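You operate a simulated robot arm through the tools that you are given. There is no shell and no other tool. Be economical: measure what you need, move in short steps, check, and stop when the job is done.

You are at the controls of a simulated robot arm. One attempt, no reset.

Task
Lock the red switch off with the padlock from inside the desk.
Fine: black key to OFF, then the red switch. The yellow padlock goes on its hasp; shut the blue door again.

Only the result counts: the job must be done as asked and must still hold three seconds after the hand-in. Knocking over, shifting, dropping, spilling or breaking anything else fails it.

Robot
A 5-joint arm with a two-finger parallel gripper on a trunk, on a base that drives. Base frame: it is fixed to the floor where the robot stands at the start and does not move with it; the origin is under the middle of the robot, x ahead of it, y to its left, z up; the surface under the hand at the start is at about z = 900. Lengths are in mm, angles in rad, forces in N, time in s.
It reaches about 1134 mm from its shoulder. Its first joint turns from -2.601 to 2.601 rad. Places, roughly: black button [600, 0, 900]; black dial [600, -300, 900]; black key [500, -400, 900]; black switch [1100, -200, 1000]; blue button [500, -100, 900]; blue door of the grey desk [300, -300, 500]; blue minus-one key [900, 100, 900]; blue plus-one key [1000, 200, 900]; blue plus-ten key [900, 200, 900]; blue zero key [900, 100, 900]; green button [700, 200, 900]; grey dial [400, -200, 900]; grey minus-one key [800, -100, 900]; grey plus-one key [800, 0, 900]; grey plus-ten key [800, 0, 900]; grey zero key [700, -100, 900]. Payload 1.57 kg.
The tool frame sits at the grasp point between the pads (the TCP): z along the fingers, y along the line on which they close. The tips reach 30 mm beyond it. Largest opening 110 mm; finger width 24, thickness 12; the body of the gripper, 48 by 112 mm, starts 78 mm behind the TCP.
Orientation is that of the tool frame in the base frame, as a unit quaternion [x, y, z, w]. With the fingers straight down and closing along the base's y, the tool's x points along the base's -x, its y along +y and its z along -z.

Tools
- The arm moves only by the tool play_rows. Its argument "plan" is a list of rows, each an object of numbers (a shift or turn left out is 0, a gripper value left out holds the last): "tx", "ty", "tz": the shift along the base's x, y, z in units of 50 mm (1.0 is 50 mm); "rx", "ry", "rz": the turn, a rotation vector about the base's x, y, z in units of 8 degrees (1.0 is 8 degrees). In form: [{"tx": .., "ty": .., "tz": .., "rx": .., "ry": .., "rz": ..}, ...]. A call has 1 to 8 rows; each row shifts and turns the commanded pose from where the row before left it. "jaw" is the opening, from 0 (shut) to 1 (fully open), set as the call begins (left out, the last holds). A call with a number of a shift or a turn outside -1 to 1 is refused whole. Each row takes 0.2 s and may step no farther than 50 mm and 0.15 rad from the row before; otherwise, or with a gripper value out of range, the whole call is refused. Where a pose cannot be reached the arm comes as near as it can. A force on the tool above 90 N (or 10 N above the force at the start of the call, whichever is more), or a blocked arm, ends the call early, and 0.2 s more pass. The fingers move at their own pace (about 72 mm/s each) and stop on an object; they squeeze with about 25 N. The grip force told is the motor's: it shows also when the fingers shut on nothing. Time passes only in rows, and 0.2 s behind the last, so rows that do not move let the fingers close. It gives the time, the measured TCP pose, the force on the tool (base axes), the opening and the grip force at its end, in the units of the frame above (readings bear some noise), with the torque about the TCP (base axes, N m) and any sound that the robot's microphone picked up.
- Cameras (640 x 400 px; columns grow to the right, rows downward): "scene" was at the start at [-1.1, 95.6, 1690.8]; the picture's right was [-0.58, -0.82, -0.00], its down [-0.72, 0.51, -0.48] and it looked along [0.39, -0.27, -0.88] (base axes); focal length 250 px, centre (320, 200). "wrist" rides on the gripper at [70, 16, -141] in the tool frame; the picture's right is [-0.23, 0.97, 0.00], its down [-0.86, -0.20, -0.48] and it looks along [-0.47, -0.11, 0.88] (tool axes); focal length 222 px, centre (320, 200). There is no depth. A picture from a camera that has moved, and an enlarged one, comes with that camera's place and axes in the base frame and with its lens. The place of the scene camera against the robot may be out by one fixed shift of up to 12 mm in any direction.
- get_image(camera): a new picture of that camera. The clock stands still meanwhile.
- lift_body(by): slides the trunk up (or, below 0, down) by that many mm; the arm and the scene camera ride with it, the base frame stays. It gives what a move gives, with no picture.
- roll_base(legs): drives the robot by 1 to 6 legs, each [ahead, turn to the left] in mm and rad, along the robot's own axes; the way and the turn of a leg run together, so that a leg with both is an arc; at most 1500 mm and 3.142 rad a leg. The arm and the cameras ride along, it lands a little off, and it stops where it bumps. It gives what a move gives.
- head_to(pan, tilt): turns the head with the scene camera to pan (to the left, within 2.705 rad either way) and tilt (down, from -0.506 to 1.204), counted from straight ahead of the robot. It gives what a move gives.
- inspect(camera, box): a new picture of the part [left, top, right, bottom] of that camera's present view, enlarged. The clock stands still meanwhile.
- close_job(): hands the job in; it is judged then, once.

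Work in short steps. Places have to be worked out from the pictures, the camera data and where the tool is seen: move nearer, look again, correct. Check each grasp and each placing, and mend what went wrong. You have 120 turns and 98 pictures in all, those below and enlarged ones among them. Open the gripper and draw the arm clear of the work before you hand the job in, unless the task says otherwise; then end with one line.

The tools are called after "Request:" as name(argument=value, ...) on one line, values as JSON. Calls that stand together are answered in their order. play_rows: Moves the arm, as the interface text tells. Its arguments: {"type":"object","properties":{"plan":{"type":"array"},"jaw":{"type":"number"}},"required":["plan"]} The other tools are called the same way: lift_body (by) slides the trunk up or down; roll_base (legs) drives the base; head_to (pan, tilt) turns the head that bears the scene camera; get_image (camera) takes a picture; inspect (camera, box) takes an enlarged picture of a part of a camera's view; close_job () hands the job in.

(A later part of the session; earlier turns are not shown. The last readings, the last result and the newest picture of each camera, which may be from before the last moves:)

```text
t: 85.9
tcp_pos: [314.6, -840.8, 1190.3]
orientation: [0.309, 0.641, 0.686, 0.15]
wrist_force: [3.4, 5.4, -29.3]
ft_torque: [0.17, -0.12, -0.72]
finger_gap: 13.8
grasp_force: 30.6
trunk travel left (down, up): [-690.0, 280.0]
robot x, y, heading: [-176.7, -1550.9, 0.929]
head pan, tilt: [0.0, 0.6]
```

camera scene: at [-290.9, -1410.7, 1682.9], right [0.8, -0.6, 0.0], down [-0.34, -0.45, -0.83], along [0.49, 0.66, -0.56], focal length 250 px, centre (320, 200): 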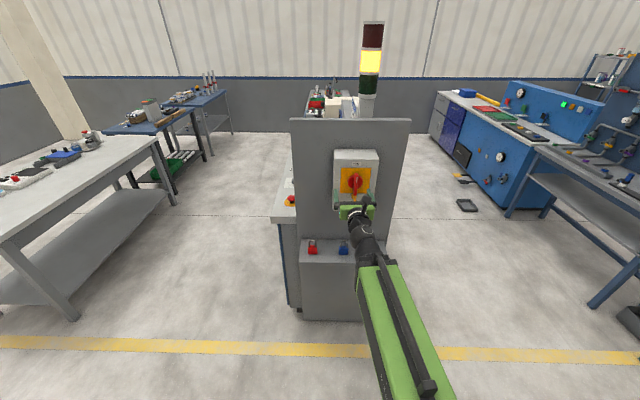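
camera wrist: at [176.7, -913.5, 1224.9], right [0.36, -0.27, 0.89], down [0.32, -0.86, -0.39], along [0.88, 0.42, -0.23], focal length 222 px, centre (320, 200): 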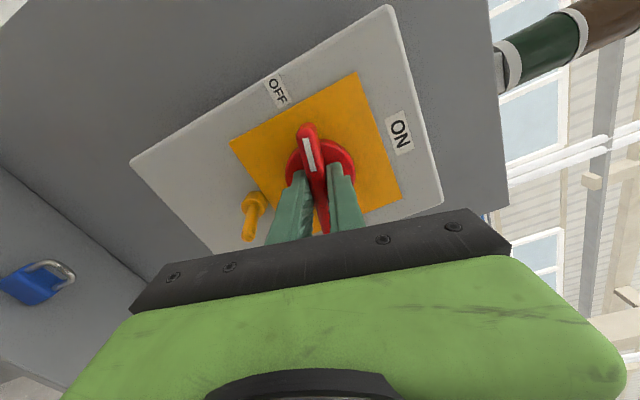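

Request:
lift_body(by=-2)

Request:
play_rows(plan=[{"rx": -0.4, "ry": -0.53, "rz": 0.02}, {"rx": -0.4, "ry": -0.53, "rz": 0.02}, {"rx": -0.4, "ry": -0.53, "rz": 0.02}])

Request:
get_image(camera="wrist")

```text
t: 86.4
tcp_pos: [314.6, -842.5, 1188.6]
orientation: [0.308, 0.64, 0.688, 0.151]
wrist_force: [15.8, 21.2, 13.0]
ft_torque: [0.39, -1.03, -0.15]
finger_gap: 14.0
grasp_force: 30.2
trunk travel left (down, up): [-688.0, 282.0]
robot x, y, heading: [-173.9, -1551.7, 0.935]
head pan, tilt: [0.0, 0.6]
```

```text
t: 87.2
tcp_pos: [314.0, -842.4, 1192.5]
orientation: [0.21, 0.672, 0.668, 0.239]
wrist_force: [-23.2, -14.0, -67.0]
ft_torque: [-0.91, 1.82, -0.02]
finger_gap: 18.9
grasp_force: 33.2
out of reach, approached as far as the arm can: row 2, 3
trunk travel left (down, up): [-688.0, 282.0]
robot x, y, heading: [-172.0, -1547.9, 0.931]
head pan, tilt: [0.0, 0.6]
```

```text
65 pictures are left
camera wrist: at [171.5, -914.1, 1204.2], right [0.14, -0.12, 0.98], down [0.4, -0.9, -0.17], along [0.9, 0.42, -0.08], focal length 222 px, centre (320, 200)
```

wrist: 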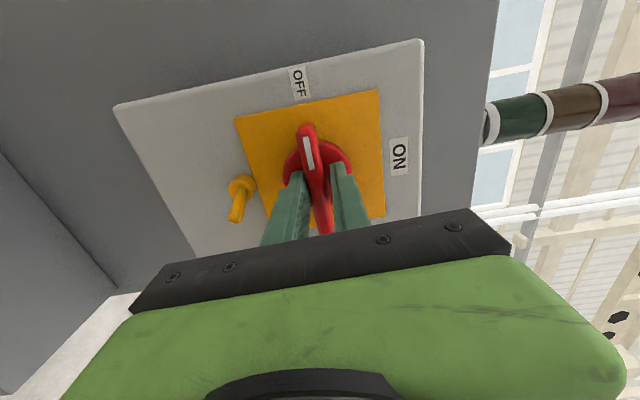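

Rotated ~90° and the pointer aligns with OFF. I release, back off and look.

Request:
play_rows(plan=[{}, {}, {}], jaw=0.6)

Request:
play_rows(plan=[{"tx": -0.35, "ty": -0.45}, {"tx": -0.35, "ty": -0.45}, {"tx": -0.35, "ty": -0.45}, {"tx": -0.35, "ty": -0.45}, {}])

Request:
get_image(camera="wrist")

Request:
inspect(camera="scene", box=[320, 140, 392, 220])

```text
t: 88.0
tcp_pos: [315.5, -846.0, 1195.3]
orientation: [0.211, 0.67, 0.669, 0.242]
wrist_force: [-0.8, 0.6, 0.1]
ft_torque: [0.03, 0.02, -0.01]
finger_gap: 65.9
grasp_force: 0.1
trunk travel left (down, up): [-688.0, 282.0]
robot x, y, heading: [-172.3, -1548.4, 0.929]
head pan, tilt: [0.0, 0.6]
```

```text
t: 89.2
tcp_pos: [289.7, -883.1, 1196.1]
orientation: [0.211, 0.671, 0.668, 0.243]
wrist_force: [0.8, 1.5, -0.6]
ft_torque: [-0.04, 0.03, 0.01]
finger_gap: 66.1
grasp_force: 0.1
out of reach, approached as far as the arm can: row 2, 3, 4
trunk travel left (down, up): [-688.0, 282.0]
robot x, y, heading: [-173.0, -1551.3, 0.927]
head pan, tilt: [0.0, 0.6]
```

```text
64 pictures are left
camera wrist: at [147.7, -955.0, 1207.3], right [0.14, -0.12, 0.98], down [0.4, -0.9, -0.17], along [0.91, 0.41, -0.08], focal length 222 px, centre (320, 200)
```

wrist: 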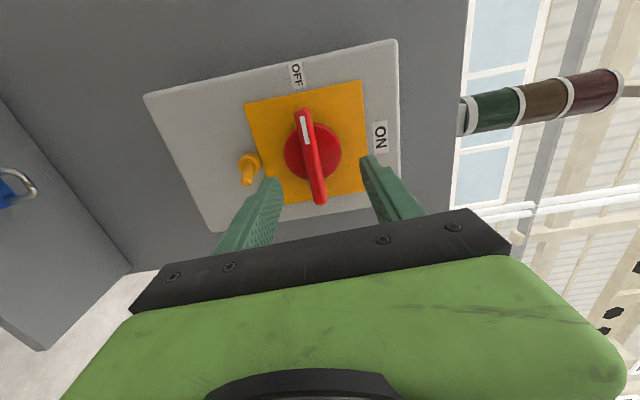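

```text
5.00 times, centred on (356, 180) of scene
camera zoom: at [-291.2, -1411.1, 1682.9], right [0.8, -0.6, 0.0], down [-0.34, -0.45, -0.83], along [0.49, 0.66, -0.56], focal length 1252 px, centre (140, 300)
```

zoom: 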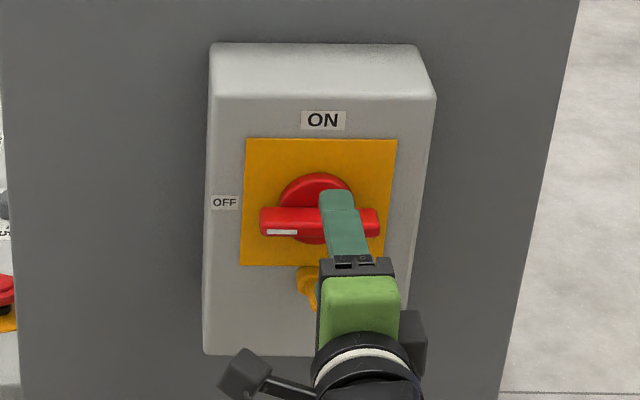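

The switch is OFF. Now a close look at the hasp.

Request:
inspect(camera="wrist", box=[210, 120, 310, 200])

```text
5.00 times, centred on (260, 160) of wrist
camera zoom: at [147.7, -955.0, 1207.3], right [0.14, -0.12, 0.98], down [0.4, -0.9, -0.17], along [0.91, 0.41, -0.08], focal length 1111 px, centre (620, 400)
```

zoom: 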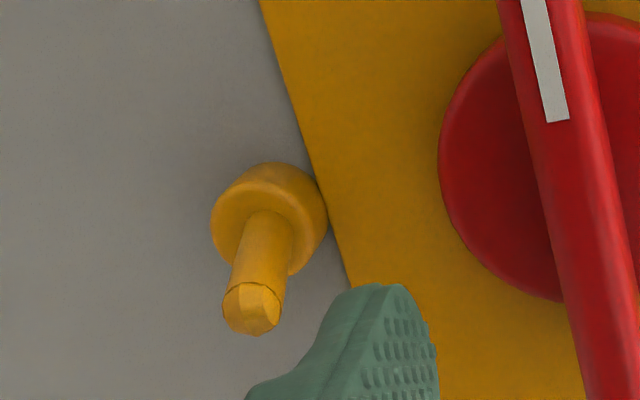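

The hasp is a peg ~50 mm long, tip near (a 759, r 497, z 1131). Now I drive back to the desk front: first back out, turn and drive along the desk's side.

Request:
roll_base(legs=[[-60, 0], [0, 1.571], [1320, 0], [0, -1.571]])

Request:
head_to(pan=-0.9, tilt=0.6)

Request:
get_image(camera="scene")

```text
t: 92.5
tcp_pos: [-499.7, -839.3, 1195.8]
orientation: [-0.127, 0.691, 0.704, -0.099]
wrist_force: [-1.5, -0.1, -0.3]
ft_torque: [0.04, 0.03, -0.09]
finger_gap: 66.3
grasp_force: 0.1
trunk travel left (down, up): [-688.0, 282.0]
robot x, y, heading: [-230.2, -1604.5, 1.866]
head pan, tilt: [0.0, 0.6]
stopped in leg 2: the robot was blocked; the commanded pose is now the measured one
```

```text
t: 93.7
tcp_pos: [-498.3, -838.9, 1194.8]
orientation: [-0.127, 0.691, 0.704, -0.1]
wrist_force: [0.3, 0.7, 0.1]
ft_torque: [0.0, -0.03, 0.01]
finger_gap: 66.1
grasp_force: 0.2
trunk travel left (down, up): [-688.0, 282.0]
robot x, y, heading: [-227.8, -1603.7, 1.867]
head pan, tilt: [-0.901, 0.6]
```

```text
61 pictures are left
camera scene: at [-335.3, -1622.0, 1682.9], right [0.82, -0.57, 0.0], down [-0.32, -0.47, -0.83], along [0.47, 0.68, -0.56], focal length 250 px, centre (320, 200)
```

scene: 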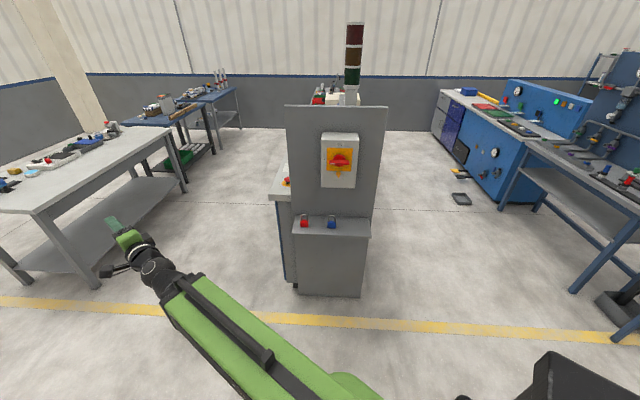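

It was blocked mid-turn, probably the robot's rear touched the fence side. I look at the rear before moving.

Request:
head_to(pan=-2.6, tilt=0.9)

Request:
get_image(camera="scene")

```text
t: 95.5
tcp_pos: [-498.4, -838.5, 1195.5]
orientation: [-0.128, 0.691, 0.704, -0.099]
wrist_force: [0.2, -0.9, -0.1]
ft_torque: [0.01, 0.01, 0.05]
finger_gap: 66.0
grasp_force: 0.0
trunk travel left (down, up): [-688.0, 282.0]
robot x, y, heading: [-228.9, -1602.6, 1.87]
head pan, tilt: [-2.601, 0.901]
```

```text
60 pictures are left
camera scene: at [-329.3, -1745.4, 1658.1], right [-0.67, -0.74, 0.0], down [-0.58, 0.52, -0.62], along [0.46, -0.42, -0.78], focal length 250 px, centre (320, 200)
```

scene: 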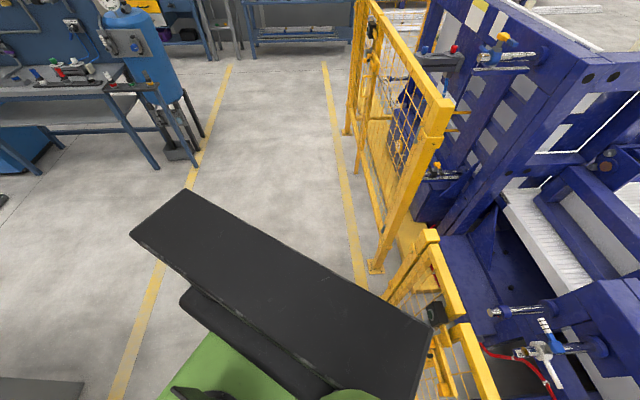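

Indeed the black rear body touches the fence gate frame. I drive forward 250 along the current heading, then finish the turn and go on.

Request:
roll_base(legs=[[250, 0], [0, 0.63], [1060, 0]])

Request:
get_image(camera="scene")

```text
t: 98.5
tcp_pos: [-866.3, -786.5, 1194.4]
orientation: [-0.272, 0.649, 0.666, -0.248]
wrist_force: [0.1, -0.9, 0.2]
ft_torque: [0.0, 0.01, -0.03]
finger_gap: 66.0
grasp_force: 0.1
trunk travel left (down, up): [-688.0, 282.0]
robot x, y, heading: [-307.8, -1372.8, 2.249]
head pan, tilt: [-2.601, 0.901]
stopped in leg 2: the robot was blocked; the commanded pose is now the measured one
```

```text
59 pictures are left
camera scene: at [-347.9, -1539.7, 1658.1], right [-0.34, -0.94, 0.0], down [-0.74, 0.27, -0.62], along [0.58, -0.21, -0.78], focal length 250 px, centre (320, 200)
```

scene: 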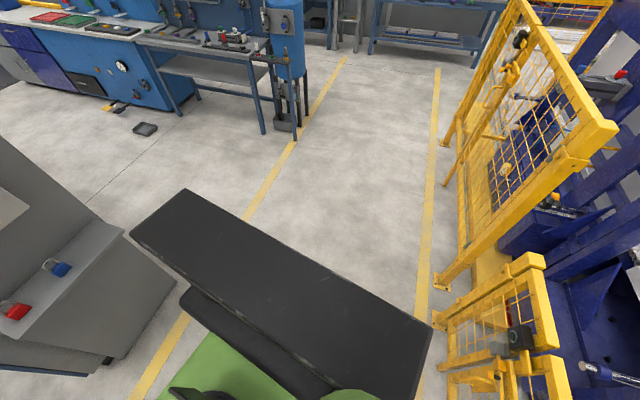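

Still touching near the rear; I continue along this heading, which clears the fence, and then turn toward the desk front.

Request:
roll_base(legs=[[1100, 0], [0, -1.32]])

Request:
head_to(pan=-0.9, tilt=0.7)

Request:
get_image(camera="scene")

```text
t: 105.3
tcp_pos: [-1323.2, 197.5, 1194.9]
orientation: [-0.166, 0.683, 0.697, -0.138]
wrist_force: [-0.8, 0.2, 0.1]
ft_torque: [0.0, 0.01, -0.04]
finger_gap: 66.0
grasp_force: 0.1
trunk travel left (down, up): [-688.0, 282.0]
robot x, y, heading: [-971.2, -535.2, 1.977]
head pan, tilt: [-2.601, 0.901]
stopped in leg 2: the robot was blocked; the commanded pose is now the measured one
```

```text
t: 107.0
tcp_pos: [-1321.4, 196.6, 1195.9]
orientation: [-0.165, 0.684, 0.697, -0.139]
wrist_force: [-0.1, 0.6, 0.1]
ft_torque: [0.02, -0.01, 0.0]
finger_gap: 66.1
grasp_force: 0.1
trunk travel left (down, up): [-688.0, 282.0]
robot x, y, heading: [-970.8, -536.4, 1.976]
head pan, tilt: [-0.901, 0.7]
```

```text
58 pictures are left
camera scene: at [-1077.0, -566.8, 1674.2], right [0.88, -0.47, 0.0], down [-0.3, -0.57, -0.76], along [0.36, 0.67, -0.64], focal length 250 px, centre (320, 200)
```

scene: 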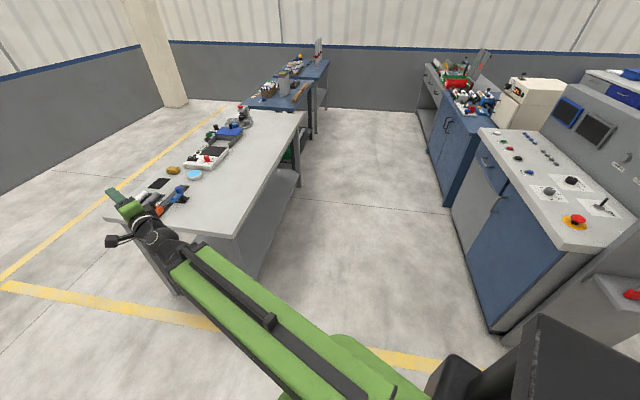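

Blocked again while turning, cause not evident; I look to the rear and left to find it.

Request:
head_to(pan=2.6, tilt=0.9)

Request:
get_image(camera="scene")

Request:
head_to(pan=-2.4, tilt=0.9)

Request:
get_image(camera="scene")

```text
t: 110.0
tcp_pos: [-1321.7, 197.0, 1195.9]
orientation: [-0.165, 0.684, 0.697, -0.139]
wrist_force: [-0.8, -0.1, 0.1]
ft_torque: [0.0, 0.01, 0.0]
finger_gap: 66.0
grasp_force: 0.1
trunk travel left (down, up): [-688.0, 282.0]
robot x, y, heading: [-971.9, -537.0, 1.981]
head pan, tilt: [2.601, 0.901]
```

```text
57 pictures are left
camera scene: at [-1127.2, -716.5, 1658.1], right [-0.99, 0.13, 0.0], down [0.1, 0.78, -0.62], along [-0.08, -0.62, -0.78], focal length 250 px, centre (320, 200)
```

scene: 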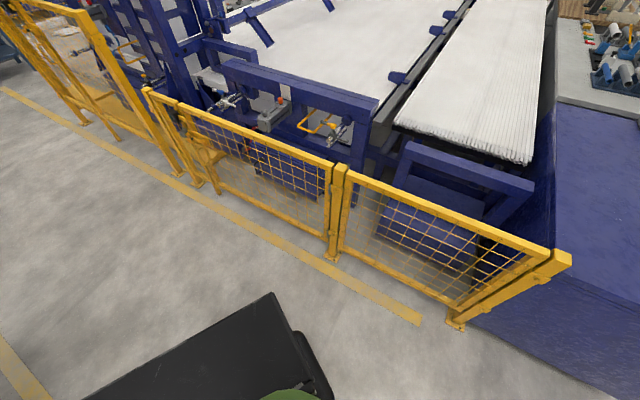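

```text
t: 113.9
tcp_pos: [-1320.6, 196.8, 1196.2]
orientation: [-0.165, 0.684, 0.697, -0.139]
wrist_force: [-0.1, 0.0, 0.6]
ft_torque: [-0.01, -0.01, -0.02]
finger_gap: 66.1
grasp_force: 0.1
trunk travel left (down, up): [-688.0, 282.0]
robot x, y, heading: [-968.5, -538.7, 1.98]
head pan, tilt: [-2.4, 0.901]
```

```text
56 pictures are left
camera scene: at [-1048.3, -672.5, 1658.1], right [-0.41, -0.91, 0.0], down [-0.72, 0.32, -0.62], along [0.57, -0.25, -0.78], focal length 250 px, centre (320, 200)
```

scene: 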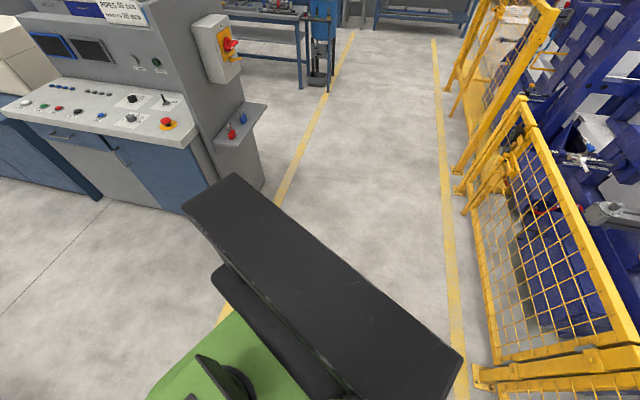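

Nothing appears to touch. Perhaps the turn merely stalled; I try a further small turn.

Request:
roll_base(legs=[[0, -0.5]])

```text
t: 115.6
tcp_pos: [-959.3, 276.2, 1196.2]
orientation: [-0.006, 0.704, 0.71, 0.025]
wrist_force: [-0.2, -0.8, -0.1]
ft_torque: [0.03, -0.01, -0.02]
finger_gap: 66.1
grasp_force: 0.0
trunk travel left (down, up): [-688.0, 282.0]
robot x, y, heading: [-957.9, -537.1, 1.565]
head pan, tilt: [-2.4, 0.901]
stopped in leg 1: the robot was blocked; the commanded pose is now the measured one
```

It does turn but stops early; I use smaller turns.

Request:
roll_base(legs=[[0, -0.3], [0, -0.34]])

```text
t: 118.0
tcp_pos: [-472.4, 112.9, 1195.0]
orientation: [0.218, 0.668, 0.667, 0.248]
wrist_force: [0.1, 0.2, 0.2]
ft_torque: [0.01, -0.01, 0.02]
finger_gap: 65.6
grasp_force: 0.0
trunk travel left (down, up): [-688.0, 282.0]
robot x, y, heading: [-942.2, -549.3, 0.929]
head pan, tilt: [-2.4, 0.901]
```

Good. I drive along the desk front to about r=-350, then face the desk in small turns.

Request:
roll_base(legs=[[0, 0.07], [1350, 0], [0, -0.35], [0, -0.35], [0, -0.35]])

Request:
head_to(pan=-0.7, tilt=0.8)

Request:
get_image(camera="scene")

```text
t: 128.5
tcp_pos: [597.0, 561.1, 1197.8]
orientation: [0.504, 0.485, 0.475, 0.534]
wrist_force: [0.0, 0.3, -0.8]
ft_torque: [0.04, 0.01, 0.0]
finger_gap: 65.7
grasp_force: 0.0
trunk travel left (down, up): [-688.0, 282.0]
robot x, y, heading: [-218.1, 559.9, -0.044]
head pan, tilt: [-2.4, 0.901]
```

```text
t: 130.3
tcp_pos: [598.5, 562.5, 1198.5]
orientation: [0.504, 0.485, 0.474, 0.535]
wrist_force: [0.6, 0.2, 0.0]
ft_torque: [0.01, 0.01, -0.01]
finger_gap: 66.2
grasp_force: 0.0
trunk travel left (down, up): [-688.0, 282.0]
robot x, y, heading: [-212.9, 556.9, -0.053]
head pan, tilt: [-0.7, 0.799]
```

```text
55 pictures are left
camera scene: at [-201.0, 681.7, 1666.0], right [-0.68, -0.73, 0.0], down [-0.52, 0.49, -0.7], along [0.51, -0.47, -0.72], focal length 250 px, centre (320, 200)
```

scene: 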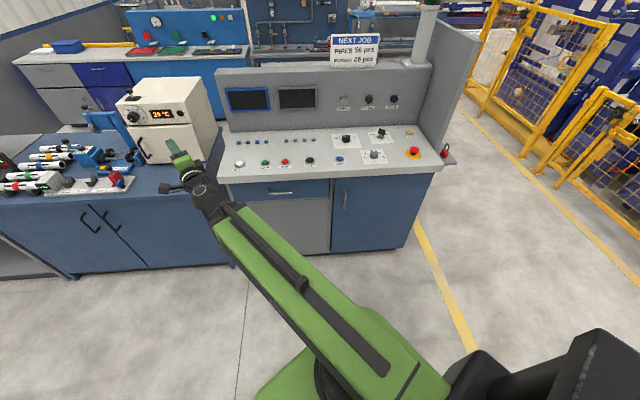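

Handle of the door ≈ (408,-67,680), hinges on the right. I turn the robot to face the desk squarely.

Request:
roll_base(legs=[[0, -0.3], [0, -0.29]])

Request:
play_rows(plan=[{"rx": 0.8, "ry": -0.6}, {"rx": 0.8, "ry": -0.6}, {"rx": 0.8, "ry": -0.6}, {"rx": 0.8, "ry": -0.6}, {"rx": 0.8, "ry": -0.6}, {"rx": 0.8, "ry": -0.6}])

Request:
play_rows(plan=[{"rx": 0.8, "ry": -0.6}, {"rx": 0.8, "ry": -0.6}, {"rx": 0.8, "ry": -0.6}, {"rx": 0.8, "ry": -0.6}, {"rx": 0.8, "ry": -0.6}, {}])

```text
t: 132.6
tcp_pos: [458.5, 107.5, 1200.0]
orientation: [0.622, 0.316, 0.3, 0.651]
wrist_force: [-0.4, -0.9, -0.8]
ft_torque: [-0.01, 0.01, 0.01]
finger_gap: 66.1
grasp_force: 0.1
trunk travel left (down, up): [-688.0, 282.0]
robot x, y, heading: [-226.4, 549.1, -0.629]
head pan, tilt: [-0.7, 0.799]
```

```text
t: 134.0
tcp_pos: [459.2, 108.9, 1194.6]
orientation: [0.706, 0.031, 0.529, 0.469]
wrist_force: [0.2, -0.6, 0.7]
ft_torque: [0.02, 0.01, 0.02]
finger_gap: 65.9
grasp_force: 0.0
out of reach, approached as far as the arm can: row 4, 6
trunk travel left (down, up): [-688.0, 282.0]
robot x, y, heading: [-225.9, 544.0, -0.632]
head pan, tilt: [-0.7, 0.799]
```

```text
t: 135.4
tcp_pos: [458.6, 108.7, 1188.3]
orientation: [0.683, -0.21, 0.652, 0.254]
wrist_force: [-0.3, -0.4, -0.3]
ft_torque: [0.02, 0.03, 0.02]
finger_gap: 66.1
grasp_force: 0.0
out of reach, approached as far as the arm can: row 3
trunk travel left (down, up): [-688.0, 282.0]
robot x, y, heading: [-231.4, 546.0, -0.631]
head pan, tilt: [-0.7, 0.799]
```

Gripper faces the desk at a≈302. I retract ~35 mm for clearance, open the jaws, then lower the trunk towards handle height.

Request:
play_rows(plan=[{"tx": -0.28, "ty": 0.21}, {"tx": -0.28, "ty": 0.21}, {}], jaw=1)

Request:
lift_body(by=-250)

Request:
get_image(camera="scene")

```text
t: 136.2
tcp_pos: [455.0, 113.3, 1187.6]
orientation: [0.684, -0.211, 0.65, 0.254]
wrist_force: [-0.3, -1.0, -0.8]
ft_torque: [-0.03, 0.0, 0.0]
finger_gap: 109.9
grasp_force: 0.1
out of reach, approached as far as the arm can: row 1, 2
trunk travel left (down, up): [-688.0, 282.0]
robot x, y, heading: [-226.2, 545.5, -0.629]
head pan, tilt: [-0.7, 0.799]
```

```text
t: 138.8
tcp_pos: [455.7, 112.5, 936.2]
orientation: [0.684, -0.21, 0.651, 0.253]
wrist_force: [-0.6, 0.0, 0.2]
ft_torque: [-0.02, -0.02, -0.02]
finger_gap: 109.9
grasp_force: 0.1
trunk travel left (down, up): [-438.0, 532.0]
robot x, y, heading: [-227.4, 548.6, -0.632]
head pan, tilt: [-0.7, 0.799]
```

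```text
54 pictures are left
camera scene: at [-152.3, 635.9, 1416.0], right [-0.97, -0.24, 0.0], down [-0.17, 0.7, -0.7], along [0.17, -0.68, -0.72], focal length 250 px, centre (320, 200)
```

scene: 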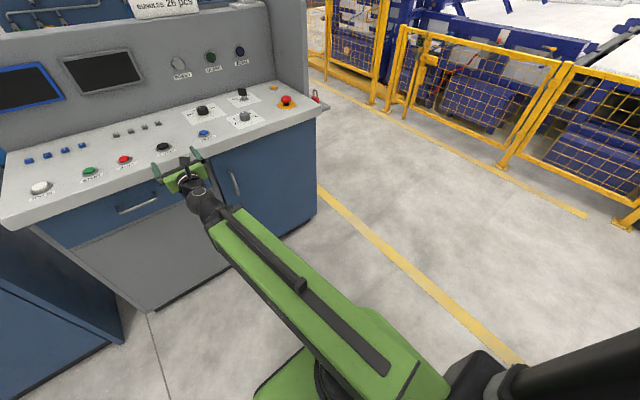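

Arm is at its minimum reach and close to the desk edge; I back up the base 80 mm, then continue lowering.

Request:
roll_base(legs=[[-80, 0]])

Request:
lift_body(by=-200)

Request:
head_to(pan=-0.2, tilt=0.8)

Request:
get_image(camera="scene")

Request:
get_image(camera="wrist")

```text
t: 139.8
tcp_pos: [391.5, 162.2, 936.9]
orientation: [0.685, -0.21, 0.651, 0.253]
wrist_force: [-0.7, 0.7, -1.0]
ft_torque: [-0.01, -0.03, -0.01]
finger_gap: 110.0
grasp_force: 0.1
trunk travel left (down, up): [-438.0, 532.0]
robot x, y, heading: [-290.2, 593.4, -0.629]
head pan, tilt: [-0.7, 0.799]
```

```text
t: 142.0
tcp_pos: [390.3, 161.7, 736.8]
orientation: [0.684, -0.21, 0.651, 0.253]
wrist_force: [0.7, -0.6, 0.6]
ft_torque: [0.0, 0.01, -0.01]
finger_gap: 110.1
grasp_force: 0.0
trunk travel left (down, up): [-238.0, 732.0]
robot x, y, heading: [-296.8, 595.1, -0.634]
head pan, tilt: [-0.7, 0.799]
```

```text
t: 142.9
tcp_pos: [391.9, 161.3, 736.6]
orientation: [0.685, -0.209, 0.65, 0.254]
wrist_force: [0.1, 0.6, -0.7]
ft_torque: [-0.02, -0.01, 0.01]
finger_gap: 110.2
grasp_force: 0.1
trunk travel left (down, up): [-238.0, 732.0]
robot x, y, heading: [-296.6, 595.1, -0.634]
head pan, tilt: [-0.201, 0.799]
```

```text
53 pictures are left
camera scene: at [-182.8, 702.7, 1216.0], right [-0.74, -0.67, 0.0], down [-0.48, 0.53, -0.7], along [0.47, -0.52, -0.72], focal length 250 px, centre (320, 200)
```

scene: 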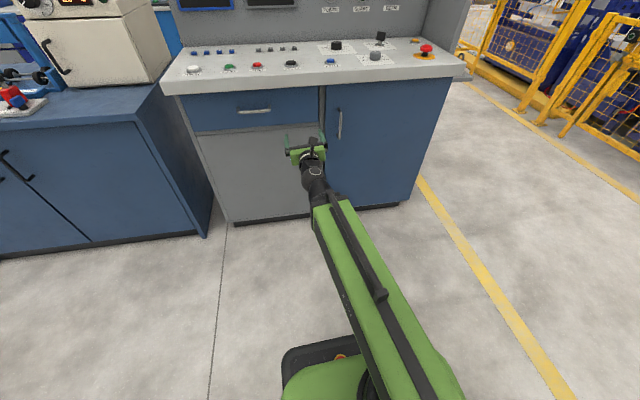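

```text
52 pictures are left
camera wrist: at [273.7, 239.0, 811.1], right [-0.62, -0.77, -0.15], down [-0.31, 0.42, -0.86], along [0.73, -0.48, -0.49], focal length 222 px, centre (320, 200)
```

wrist: 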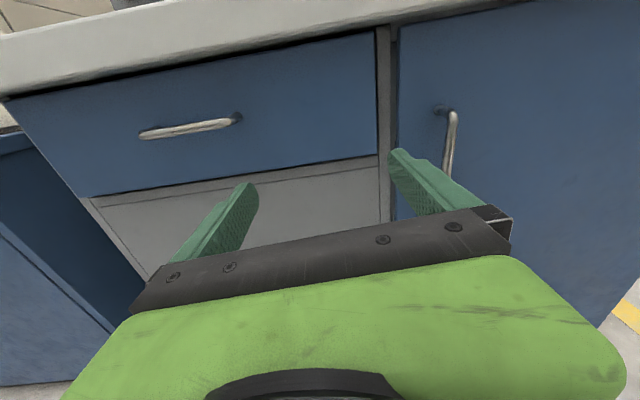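

Handle triangulates to a≈370, r≈-184, z 640–725. I shift right 180 mm with a yaw of -8°, fix the spin, and lower to z≈690.

Request:
play_rows(plan=[{"tx": -0.54, "ty": -0.72, "rz": -0.25, "rx": 0.2, "ry": -0.16}, {"tx": -0.54, "ty": -0.72, "rz": -0.25, "rx": 0.2, "ry": -0.16}, {"tx": -0.54, "ty": -0.72, "rz": -0.25}, {"tx": -0.54, "ty": -0.72, "rz": -0.25}, {}])

Request:
lift_body(by=-47)

Request:
get_image(camera="wrist")

```text
t: 144.1
tcp_pos: [281.2, 15.6, 736.0]
orientation: [0.66, -0.28, 0.641, 0.274]
wrist_force: [-1.1, 0.1, -0.3]
ft_torque: [-0.02, 0.0, -0.01]
finger_gap: 110.1
grasp_force: 0.1
trunk travel left (down, up): [-238.0, 732.0]
robot x, y, heading: [-293.6, 598.5, -0.632]
head pan, tilt: [-0.201, 0.799]
```

```text
t: 145.0
tcp_pos: [281.9, 16.6, 690.5]
orientation: [0.66, -0.281, 0.641, 0.274]
wrist_force: [0.4, -1.0, 0.3]
ft_torque: [0.0, 0.01, -0.02]
finger_gap: 110.1
grasp_force: 0.0
trunk travel left (down, up): [-191.0, 779.0]
robot x, y, heading: [-291.6, 596.6, -0.633]
head pan, tilt: [-0.201, 0.799]
```

```text
51 pictures are left
camera wrist: at [172.1, 104.7, 762.8], right [-0.71, -0.67, -0.23], down [-0.21, 0.5, -0.84], along [0.68, -0.55, -0.49], focal length 222 px, centre (320, 200)
```

wrist: 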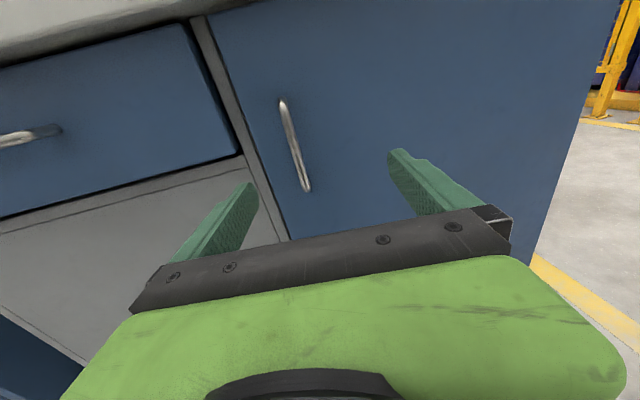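

Aligned laterally; handle mid z≈685. I advance 115 mm along the desk normal.

Request:
play_rows(plan=[{"tx": 0.6, "ty": -0.45}, {"tx": 0.6, "ty": -0.45}, {"tx": 0.6, "ty": -0.45}, {}])

Request:
get_image(camera="wrist")

```text
t: 146.0
tcp_pos: [370.6, -49.3, 688.6]
orientation: [0.659, -0.281, 0.641, 0.275]
wrist_force: [0.2, 0.9, 0.0]
ft_torque: [0.03, 0.02, 0.01]
finger_gap: 109.8
grasp_force: 0.1
trunk travel left (down, up): [-191.0, 779.0]
robot x, y, heading: [-293.7, 597.3, -0.633]
head pan, tilt: [-0.201, 0.799]
```

```text
50 pictures are left
camera wrist: at [261.7, 37.5, 763.0], right [-0.71, -0.67, -0.22], down [-0.2, 0.5, -0.84], along [0.68, -0.55, -0.49], focal length 222 px, centre (320, 200)
```

wrist: 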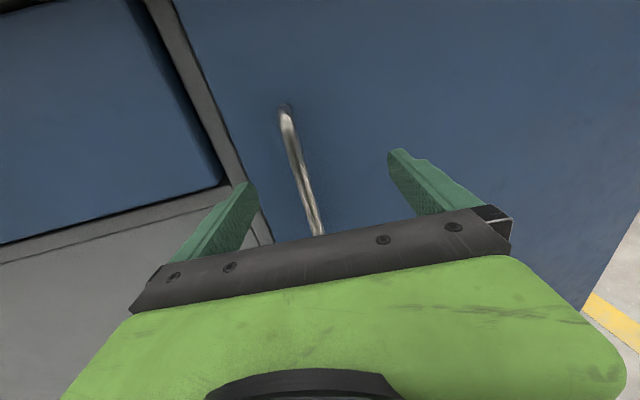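

Bar at a≈365. I advance 18 mm more and close.

Request:
play_rows(plan=[{"tx": 0.28, "ty": -0.22}, {}])

Request:
play_rows(plan=[{}, {}, {}, {}, {}], jaw=0)

Request:
get_image(camera="wrist")

```text
t: 146.6
tcp_pos: [383.3, -62.3, 689.7]
orientation: [0.658, -0.281, 0.642, 0.275]
wrist_force: [0.5, -0.3, 0.5]
ft_torque: [0.03, -0.03, 0.01]
finger_gap: 109.8
grasp_force: 0.0
trunk travel left (down, up): [-191.0, 779.0]
robot x, y, heading: [-292.7, 595.1, -0.629]
head pan, tilt: [-0.201, 0.799]
```

```text
t: 147.8
tcp_pos: [389.0, -57.0, 690.0]
orientation: [0.66, -0.276, 0.643, 0.272]
wrist_force: [28.3, 42.5, -13.6]
ft_torque: [-0.07, -0.14, 0.93]
finger_gap: 24.2
grasp_force: 24.8
trunk travel left (down, up): [-191.0, 779.0]
robot x, y, heading: [-295.8, 599.3, -0.63]
head pan, tilt: [-0.201, 0.799]
```

```text
49 pictures are left
camera wrist: at [279.5, 30.3, 762.6], right [-0.7, -0.68, -0.22], down [-0.21, 0.49, -0.84], along [0.68, -0.54, -0.49], focal length 222 px, centre (320, 200)
```

wrist: 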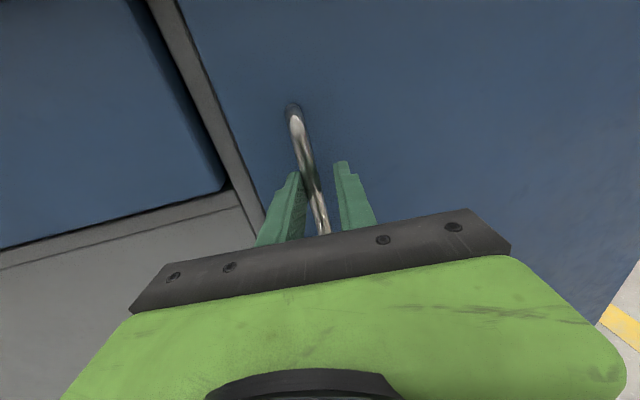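

The left finger contacts first; the bar is left of centre, so I shift the tool left ~8 mm while closing.

Request:
play_rows(plan=[{"tx": 0.05, "ty": 0.06}, {"tx": 0.05, "ty": 0.06}, {}, {}, {}], jaw=0)

```text
t: 149.0
tcp_pos: [392.4, -52.8, 689.4]
orientation: [0.66, -0.278, 0.642, 0.273]
wrist_force: [21.7, 32.4, -8.8]
ft_torque: [0.33, -0.12, 0.63]
finger_gap: 12.9
grasp_force: 29.9
trunk travel left (down, up): [-191.0, 779.0]
robot x, y, heading: [-291.1, 597.0, -0.632]
head pan, tilt: [-0.201, 0.799]
```

Bar gripped (12.9 mm). I pull the door open along its arc (~20°).

Request:
play_rows(plan=[{"tx": -0.55, "ty": 0.34}, {"tx": -0.57, "ty": 0.3}, {"tx": -0.6, "ty": 0.27}, {"tx": -0.62, "ty": 0.24}, {"tx": -0.64, "ty": 0.21}])

Request:
get_image(camera="scene")

```text
t: 150.2
tcp_pos: [265.3, 6.8, 690.2]
orientation: [0.657, -0.286, 0.639, 0.279]
wrist_force: [-11.7, -43.4, 12.0]
ft_torque: [-0.22, -0.12, -0.47]
finger_gap: 13.1
grasp_force: 29.5
out of reach, approached as far as the arm can: row 5
trunk travel left (down, up): [-191.0, 779.0]
robot x, y, heading: [-290.9, 595.7, -0.629]
head pan, tilt: [-0.201, 0.799]
```

```text
48 pictures are left
camera scene: at [-184.1, 701.0, 1169.5], right [-0.74, -0.67, 0.0], down [-0.48, 0.53, -0.7], along [0.47, -0.51, -0.72], focal length 250 px, centre (320, 200)
```

scene: 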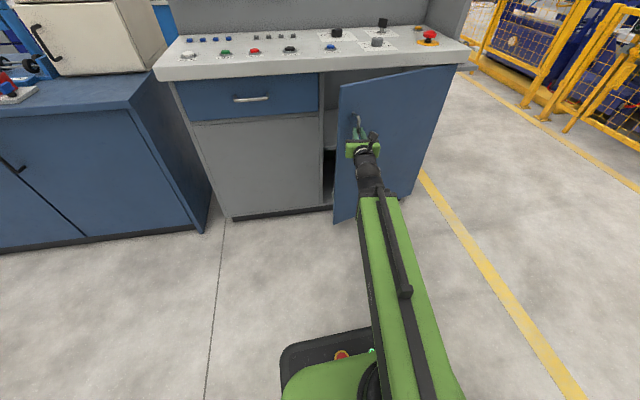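

Door is ~20° open and the arm is at minimum reach. I release, rise above the handle bar, and move left out of it so I can push the door open from inside.

Request:
play_rows(plan=[{}, {}, {}, {}], jaw=1)

Request:
lift_body(by=85)

Request:
get_image(camera="wrist")

```text
t: 151.2
tcp_pos: [267.8, 10.7, 689.2]
orientation: [0.658, -0.285, 0.639, 0.278]
wrist_force: [0.2, -0.2, 0.0]
ft_torque: [-0.01, 0.01, 0.01]
finger_gap: 109.9
grasp_force: 0.0
trunk travel left (down, up): [-191.0, 779.0]
robot x, y, heading: [-295.8, 591.7, -0.634]
head pan, tilt: [-0.201, 0.799]
```

```text
t: 152.4
tcp_pos: [269.8, 10.7, 774.4]
orientation: [0.658, -0.285, 0.639, 0.278]
wrist_force: [0.5, 0.3, -0.5]
ft_torque: [-0.03, -0.01, -0.01]
finger_gap: 109.7
grasp_force: 0.1
trunk travel left (down, up): [-276.0, 694.0]
robot x, y, heading: [-293.4, 593.3, -0.631]
head pan, tilt: [-0.201, 0.799]
```

```text
47 pictures are left
camera wrist: at [161.0, 100.4, 847.9], right [-0.72, -0.66, -0.22], down [-0.2, 0.5, -0.84], along [0.67, -0.56, -0.49], focal length 222 px, centre (320, 200)
```

wrist: 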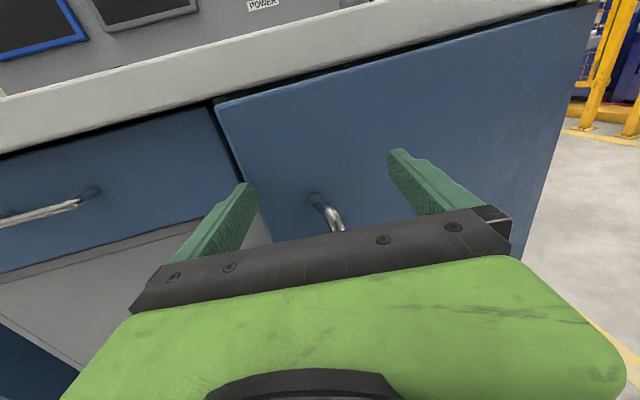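

Clear above the bar. I close the jaws and move left ~170 mm, past the door edge.

Request:
play_rows(plan=[{"tx": 0.51, "ty": 0.68, "rz": 0.36}, {"tx": 0.51, "ty": 0.68, "rz": 0.36}, {"tx": 0.53, "ty": 0.66, "rz": 0.36}, {"tx": 0.53, "ty": 0.66, "rz": 0.36}, {}], jaw=0)

Request:
lift_body(by=-80)

Request:
get_image(camera="wrist")

Request:
get_image(camera="scene")

```text
t: 153.6
tcp_pos: [382.2, 139.4, 773.1]
orientation: [0.684, -0.217, 0.663, 0.212]
wrist_force: [0.0, 0.1, -0.1]
ft_torque: [-0.04, 0.0, -0.03]
finger_gap: 0.0
grasp_force: 21.3
out of reach, approached as far as the arm can: row 1, 2
trunk travel left (down, up): [-276.0, 694.0]
robot x, y, heading: [-295.5, 596.2, -0.635]
head pan, tilt: [-0.201, 0.799]
```

```text
t: 154.8
tcp_pos: [382.4, 138.3, 694.7]
orientation: [0.684, -0.217, 0.663, 0.212]
wrist_force: [0.2, 0.1, -0.2]
ft_torque: [0.0, -0.02, -0.03]
finger_gap: 0.0
grasp_force: 21.5
trunk travel left (down, up): [-196.0, 774.0]
robot x, y, heading: [-293.5, 598.9, -0.63]
head pan, tilt: [-0.201, 0.799]
```

```text
46 pictures are left
camera wrist: at [259.4, 205.4, 767.8], right [-0.57, -0.79, -0.22], down [-0.3, 0.45, -0.84], along [0.77, -0.41, -0.49], focal length 222 px, centre (320, 200)
```

wrist: 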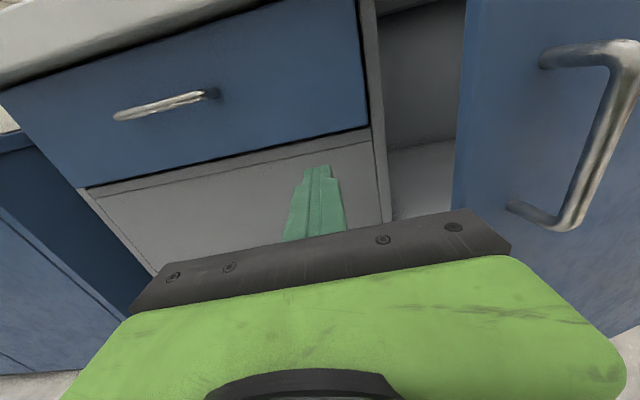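

```text
45 pictures are left
camera scene: at [-182.7, 702.7, 1174.0], right [-0.74, -0.67, 0.0], down [-0.48, 0.53, -0.7], along [0.47, -0.52, -0.72], focal length 250 px, centre (320, 200)
```

scene: 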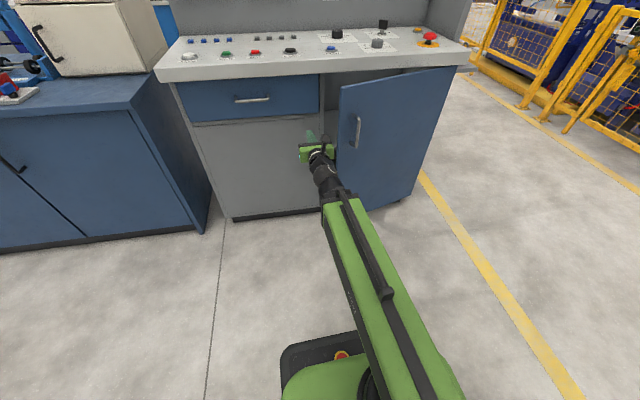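

The gap between door edge (a≈215, r≈-251) and cabinet is ~170 mm. I put the closed fingers 45 mm forward and sweep right to catch the door's inner edge.

Request:
play_rows(plan=[{"tx": 0.36, "ty": -0.27}, {"tx": 0.36, "ty": -0.27}, {"tx": -0.605, "ty": -0.761, "rz": -0.4}, {"tx": -0.646, "ty": -0.726, "rz": -0.4}, {"tx": -0.685, "ty": -0.689, "rz": -0.4}])

Request:
get_image(camera="scene")

```text
t: 155.9
tcp_pos: [351.0, 37.9, 694.4]
orientation: [0.667, -0.256, 0.653, 0.25]
wrist_force: [10.1, 20.5, -17.4]
ft_torque: [0.0, 0.1, 0.07]
finger_gap: 0.0
grasp_force: 21.0
trunk travel left (down, up): [-196.0, 774.0]
robot x, y, heading: [-294.9, 595.3, -0.631]
head pan, tilt: [-0.201, 0.799]
stopped in row 5: the force on the tool passed its limit at 134 N (the readings are from after the stop); the commanded pose is now the measured one
```

```text
44 pictures are left
camera scene: at [-180.7, 703.7, 1173.4], right [-0.74, -0.67, 0.0], down [-0.48, 0.53, -0.7], along [0.47, -0.52, -0.72], focal length 250 px, centre (320, 200)
```

scene: 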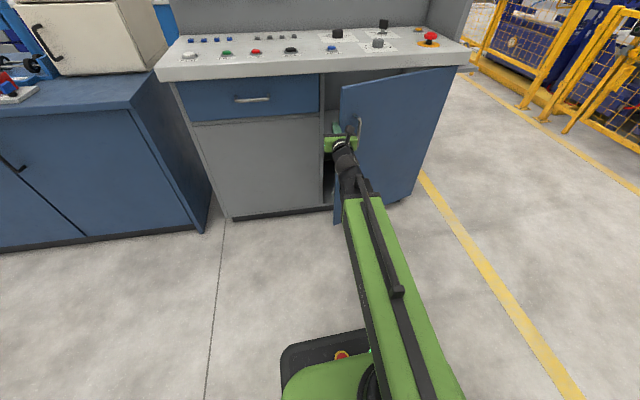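

Contact made with a jolt; I check with the wrist view where it touches.

Request:
get_image(camera="wrist")

```text
43 pictures are left
camera wrist: at [235.5, 116.8, 767.6], right [-0.65, -0.72, -0.23], down [-0.24, 0.48, -0.84], along [0.72, -0.5, -0.48], focal length 222 px, centre (320, 200)
```

wrist: 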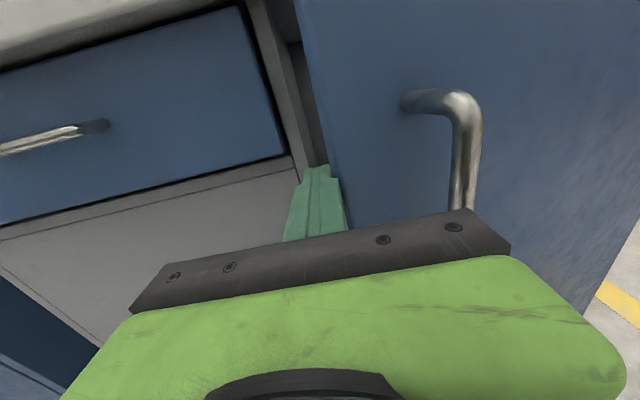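

The gripper body hits the handle bar. I move left, go above the handle height (z≈790), advance deeper, and then sweep slowly.

Request:
play_rows(plan=[{"tx": 0.42, "ty": 0.56, "rz": 0.25}, {"tx": 0.48, "ty": 0.64, "rz": 0.25}, {}])

Request:
lift_body(by=95)

Request:
play_rows(plan=[{"tx": 0.4, "ty": -0.3}, {"tx": 0.4, "ty": -0.3}, {"tx": 0.4, "ty": -0.3}, {}])

Request:
get_image(camera="wrist")

```text
t: 156.8
tcp_pos: [392.7, 94.3, 695.6]
orientation: [0.674, -0.233, 0.664, 0.226]
wrist_force: [-0.4, -0.2, 0.1]
ft_torque: [0.01, 0.02, -0.01]
finger_gap: 0.0
grasp_force: 21.2
trunk travel left (down, up): [-196.0, 774.0]
robot x, y, heading: [-288.5, 596.6, -0.635]
head pan, tilt: [-0.201, 0.799]
```

```text
t: 158.0
tcp_pos: [392.2, 93.2, 791.4]
orientation: [0.674, -0.233, 0.663, 0.227]
wrist_force: [0.5, 0.3, -0.1]
ft_torque: [-0.02, 0.01, 0.01]
finger_gap: 0.0
grasp_force: 21.2
trunk travel left (down, up): [-291.0, 679.0]
robot x, y, heading: [-293.6, 595.2, -0.63]
head pan, tilt: [-0.201, 0.799]
```

```text
t: 159.0
tcp_pos: [452.5, 46.8, 791.4]
orientation: [0.674, -0.233, 0.663, 0.227]
wrist_force: [-0.5, 0.0, 1.9]
ft_torque: [0.02, 0.0, 0.0]
finger_gap: 0.0
grasp_force: 21.0
trunk travel left (down, up): [-291.0, 679.0]
robot x, y, heading: [-292.4, 594.3, -0.629]
head pan, tilt: [-0.201, 0.799]
```

```text
42 pictures are left
camera wrist: at [330.0, 119.4, 863.5], right [-0.6, -0.76, -0.23], down [-0.27, 0.46, -0.84], along [0.75, -0.45, -0.48], focal length 222 px, centre (320, 200)
```

wrist: 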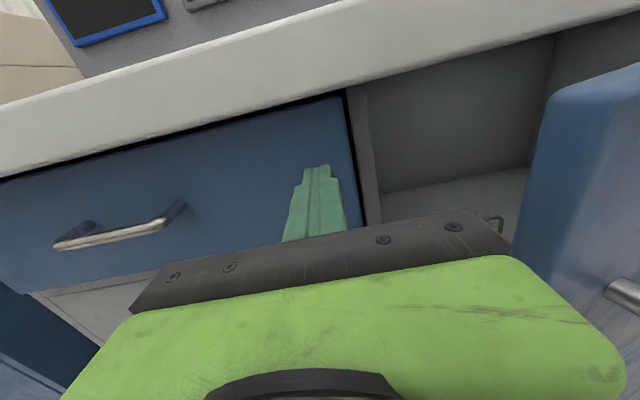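

Positioned beside the door's inner side above the handle. Sweep right slowly.

Request:
play_rows(plan=[{"tx": -0.31, "ty": -0.38, "rz": -0.19}, {"tx": -0.32, "ty": -0.37, "rz": -0.19}, {"tx": -0.33, "ty": -0.36, "rz": -0.19}, {"tx": -0.34, "ty": -0.35, "rz": -0.19}, {"tx": -0.35, "ty": -0.34, "rz": -0.19}, {"tx": -0.36, "ty": -0.33, "rz": -0.19}, {"tx": -0.37, "ty": -0.32, "rz": -0.19}, {"tx": -0.38, "ty": -0.31, "rz": -0.19}])

Request:
get_image(camera="scene")

```text
t: 159.7
tcp_pos: [429.8, 24.9, 792.6]
orientation: [0.669, -0.242, 0.662, 0.236]
wrist_force: [9.4, 26.3, -14.9]
ft_torque: [-0.76, -1.24, -2.57]
finger_gap: 0.1
grasp_force: 20.8
trunk travel left (down, up): [-291.0, 679.0]
robot x, y, heading: [-292.1, 595.6, -0.63]
head pan, tilt: [-0.201, 0.799]
stopped in row 3: the force on the tool passed its limit at 117 N (the readings are from after the stop); the commanded pose is now the measured one
```

```text
41 pictures are left
camera scene: at [-180.4, 704.8, 1268.4], right [-0.74, -0.67, 0.0], down [-0.48, 0.53, -0.7], along [0.47, -0.52, -0.72], focal length 250 px, centre (320, 200)
```

scene: 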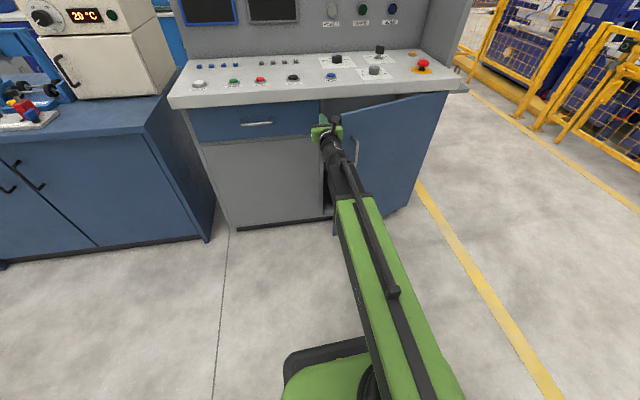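

The door edge is in contact now; the stop may be mere impact. I push on very slowly from contact.

Request:
play_rows(plan=[{"tx": -0.08, "ty": -0.09, "rz": -0.05}, {"tx": -0.08, "ty": -0.09, "rz": -0.05}, {"tx": -0.08, "ty": -0.09, "rz": -0.05}, {"tx": -0.08, "ty": -0.09, "rz": -0.05}, {"tx": -0.08, "ty": -0.09, "rz": -0.05}, {"tx": -0.08, "ty": -0.09, "rz": -0.05}, {"tx": -0.08, "ty": -0.09, "rz": -0.05}, {"tx": -0.08, "ty": -0.09, "rz": -0.05}])

Request:
get_image(camera="wrist")

```text
t: 160.3
tcp_pos: [428.3, 25.9, 793.5]
orientation: [0.668, -0.24, 0.664, 0.234]
wrist_force: [8.4, 21.7, -13.8]
ft_torque: [-0.65, -1.1, -2.2]
finger_gap: 0.2
grasp_force: 21.4
trunk travel left (down, up): [-291.0, 679.0]
robot x, y, heading: [-292.2, 595.6, -0.632]
head pan, tilt: [-0.201, 0.799]
stopped in row 2: the force on the tool passed its limit at 94 N (the readings are from after the stop); the commanded pose is now the measured one
```

```text
40 pictures are left
camera wrist: at [308.0, 100.7, 864.3], right [-0.62, -0.75, -0.23], down [-0.25, 0.47, -0.85], along [0.75, -0.47, -0.47], focal length 222 px, centre (320, 200)
```

wrist: 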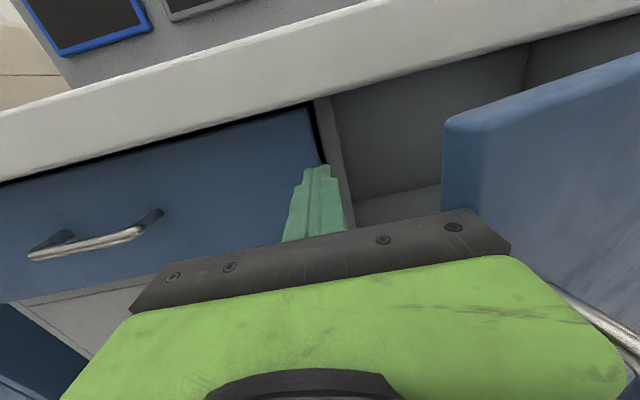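

The force lies along the door plane: I'm pushing on its end face. I move left 12, go 22 mm deeper so the body passes the inner corner, then push slowly.

Request:
play_rows(plan=[{"tx": 0.15, "ty": 0.2}, {"tx": 0.2, "ty": -0.15}, {"tx": 0.18, "ty": -0.13}, {}, {"tx": -0.12, "ty": -0.16}, {"tx": -0.06, "ty": -0.08, "rz": -0.05}, {"tx": -0.08, "ty": -0.09, "rz": -0.05}, {"tx": -0.08, "ty": -0.09, "rz": -0.05}])

Request:
inspect(camera="scene", box=[280, 80, 400, 180])

```text
t: 161.9
tcp_pos: [448.6, 14.5, 794.0]
orientation: [0.668, -0.238, 0.665, 0.234]
wrist_force: [9.6, 22.3, -10.6]
ft_torque: [-0.7, -0.89, -2.53]
finger_gap: 0.2
grasp_force: 21.9
trunk travel left (down, up): [-291.0, 679.0]
robot x, y, heading: [-291.7, 596.0, -0.63]
head pan, tilt: [-0.201, 0.799]
stopped in row 8: the force on the tool passed its limit at 95 N (the readings are from after the stop); the commanded pose is now the measured one
```

```text
4.00 times, centred on (340, 130) of scene
camera zoom: at [-181.0, 704.9, 1268.7], right [-0.74, -0.67, 0.0], down [-0.48, 0.53, -0.7], along [0.47, -0.52, -0.72], focal length 1002 px, centre (240, 480)
```

zoom: 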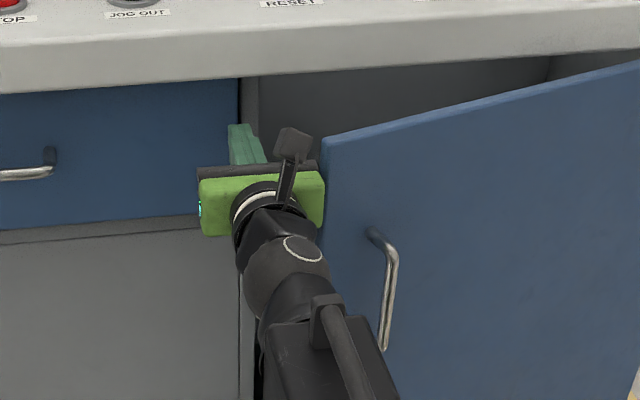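

Contact is on the body side as intended, but pure sideways push self-locks by friction. I move instead along the door edge's own arc (mainly outward) while keeping side pressure.

Request:
play_rows(plan=[{"tx": -0.29, "ty": 0.075, "rz": -0.04}, {"tx": -0.29, "ty": 0.07, "rz": -0.04}, {"tx": -0.295, "ty": 0.06, "rz": -0.04}, {"tx": -0.295, "ty": 0.055, "rz": -0.04}, {"tx": -0.3, "ty": 0.045, "rz": -0.04}, {"tx": -0.3, "ty": 0.04, "rz": -0.04}, {"tx": -0.305, "ty": 0.03, "rz": -0.04}, {"tx": -0.305, "ty": 0.02, "rz": -0.04}])

Request:
inspect(camera="scene", box=[260, 70, 440, 220])

```text
t: 163.0
tcp_pos: [392.3, 33.1, 795.2]
orientation: [0.667, -0.244, 0.662, 0.24]
wrist_force: [5.8, 23.7, -2.5]
ft_torque: [-0.65, -0.15, -2.56]
finger_gap: 0.0
grasp_force: 21.4
trunk travel left (down, up): [-291.0, 679.0]
robot x, y, heading: [-295.3, 597.4, -0.626]
head pan, tilt: [-0.201, 0.799]
stopped in row 5: the force on the tool passed its limit at 92 N (the readings are from after the stop); the commanded pose is now the measured one
```

```text
2.67 times, centred on (350, 145) of scene
camera zoom: at [-182.1, 705.4, 1269.1], right [-0.74, -0.68, 0.0], down [-0.48, 0.53, -0.7], along [0.47, -0.52, -0.72], focal length 668 px, centre (240, 347)
```

zoom: 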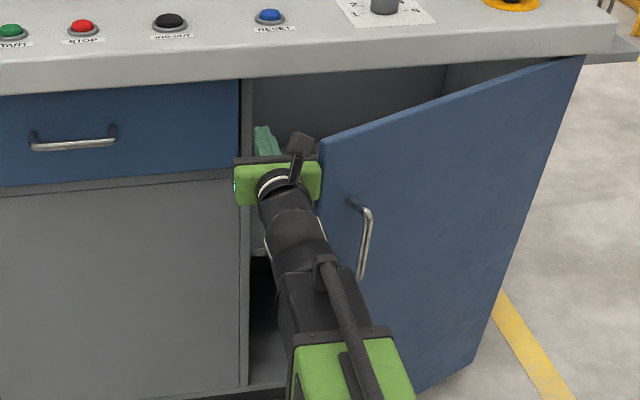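

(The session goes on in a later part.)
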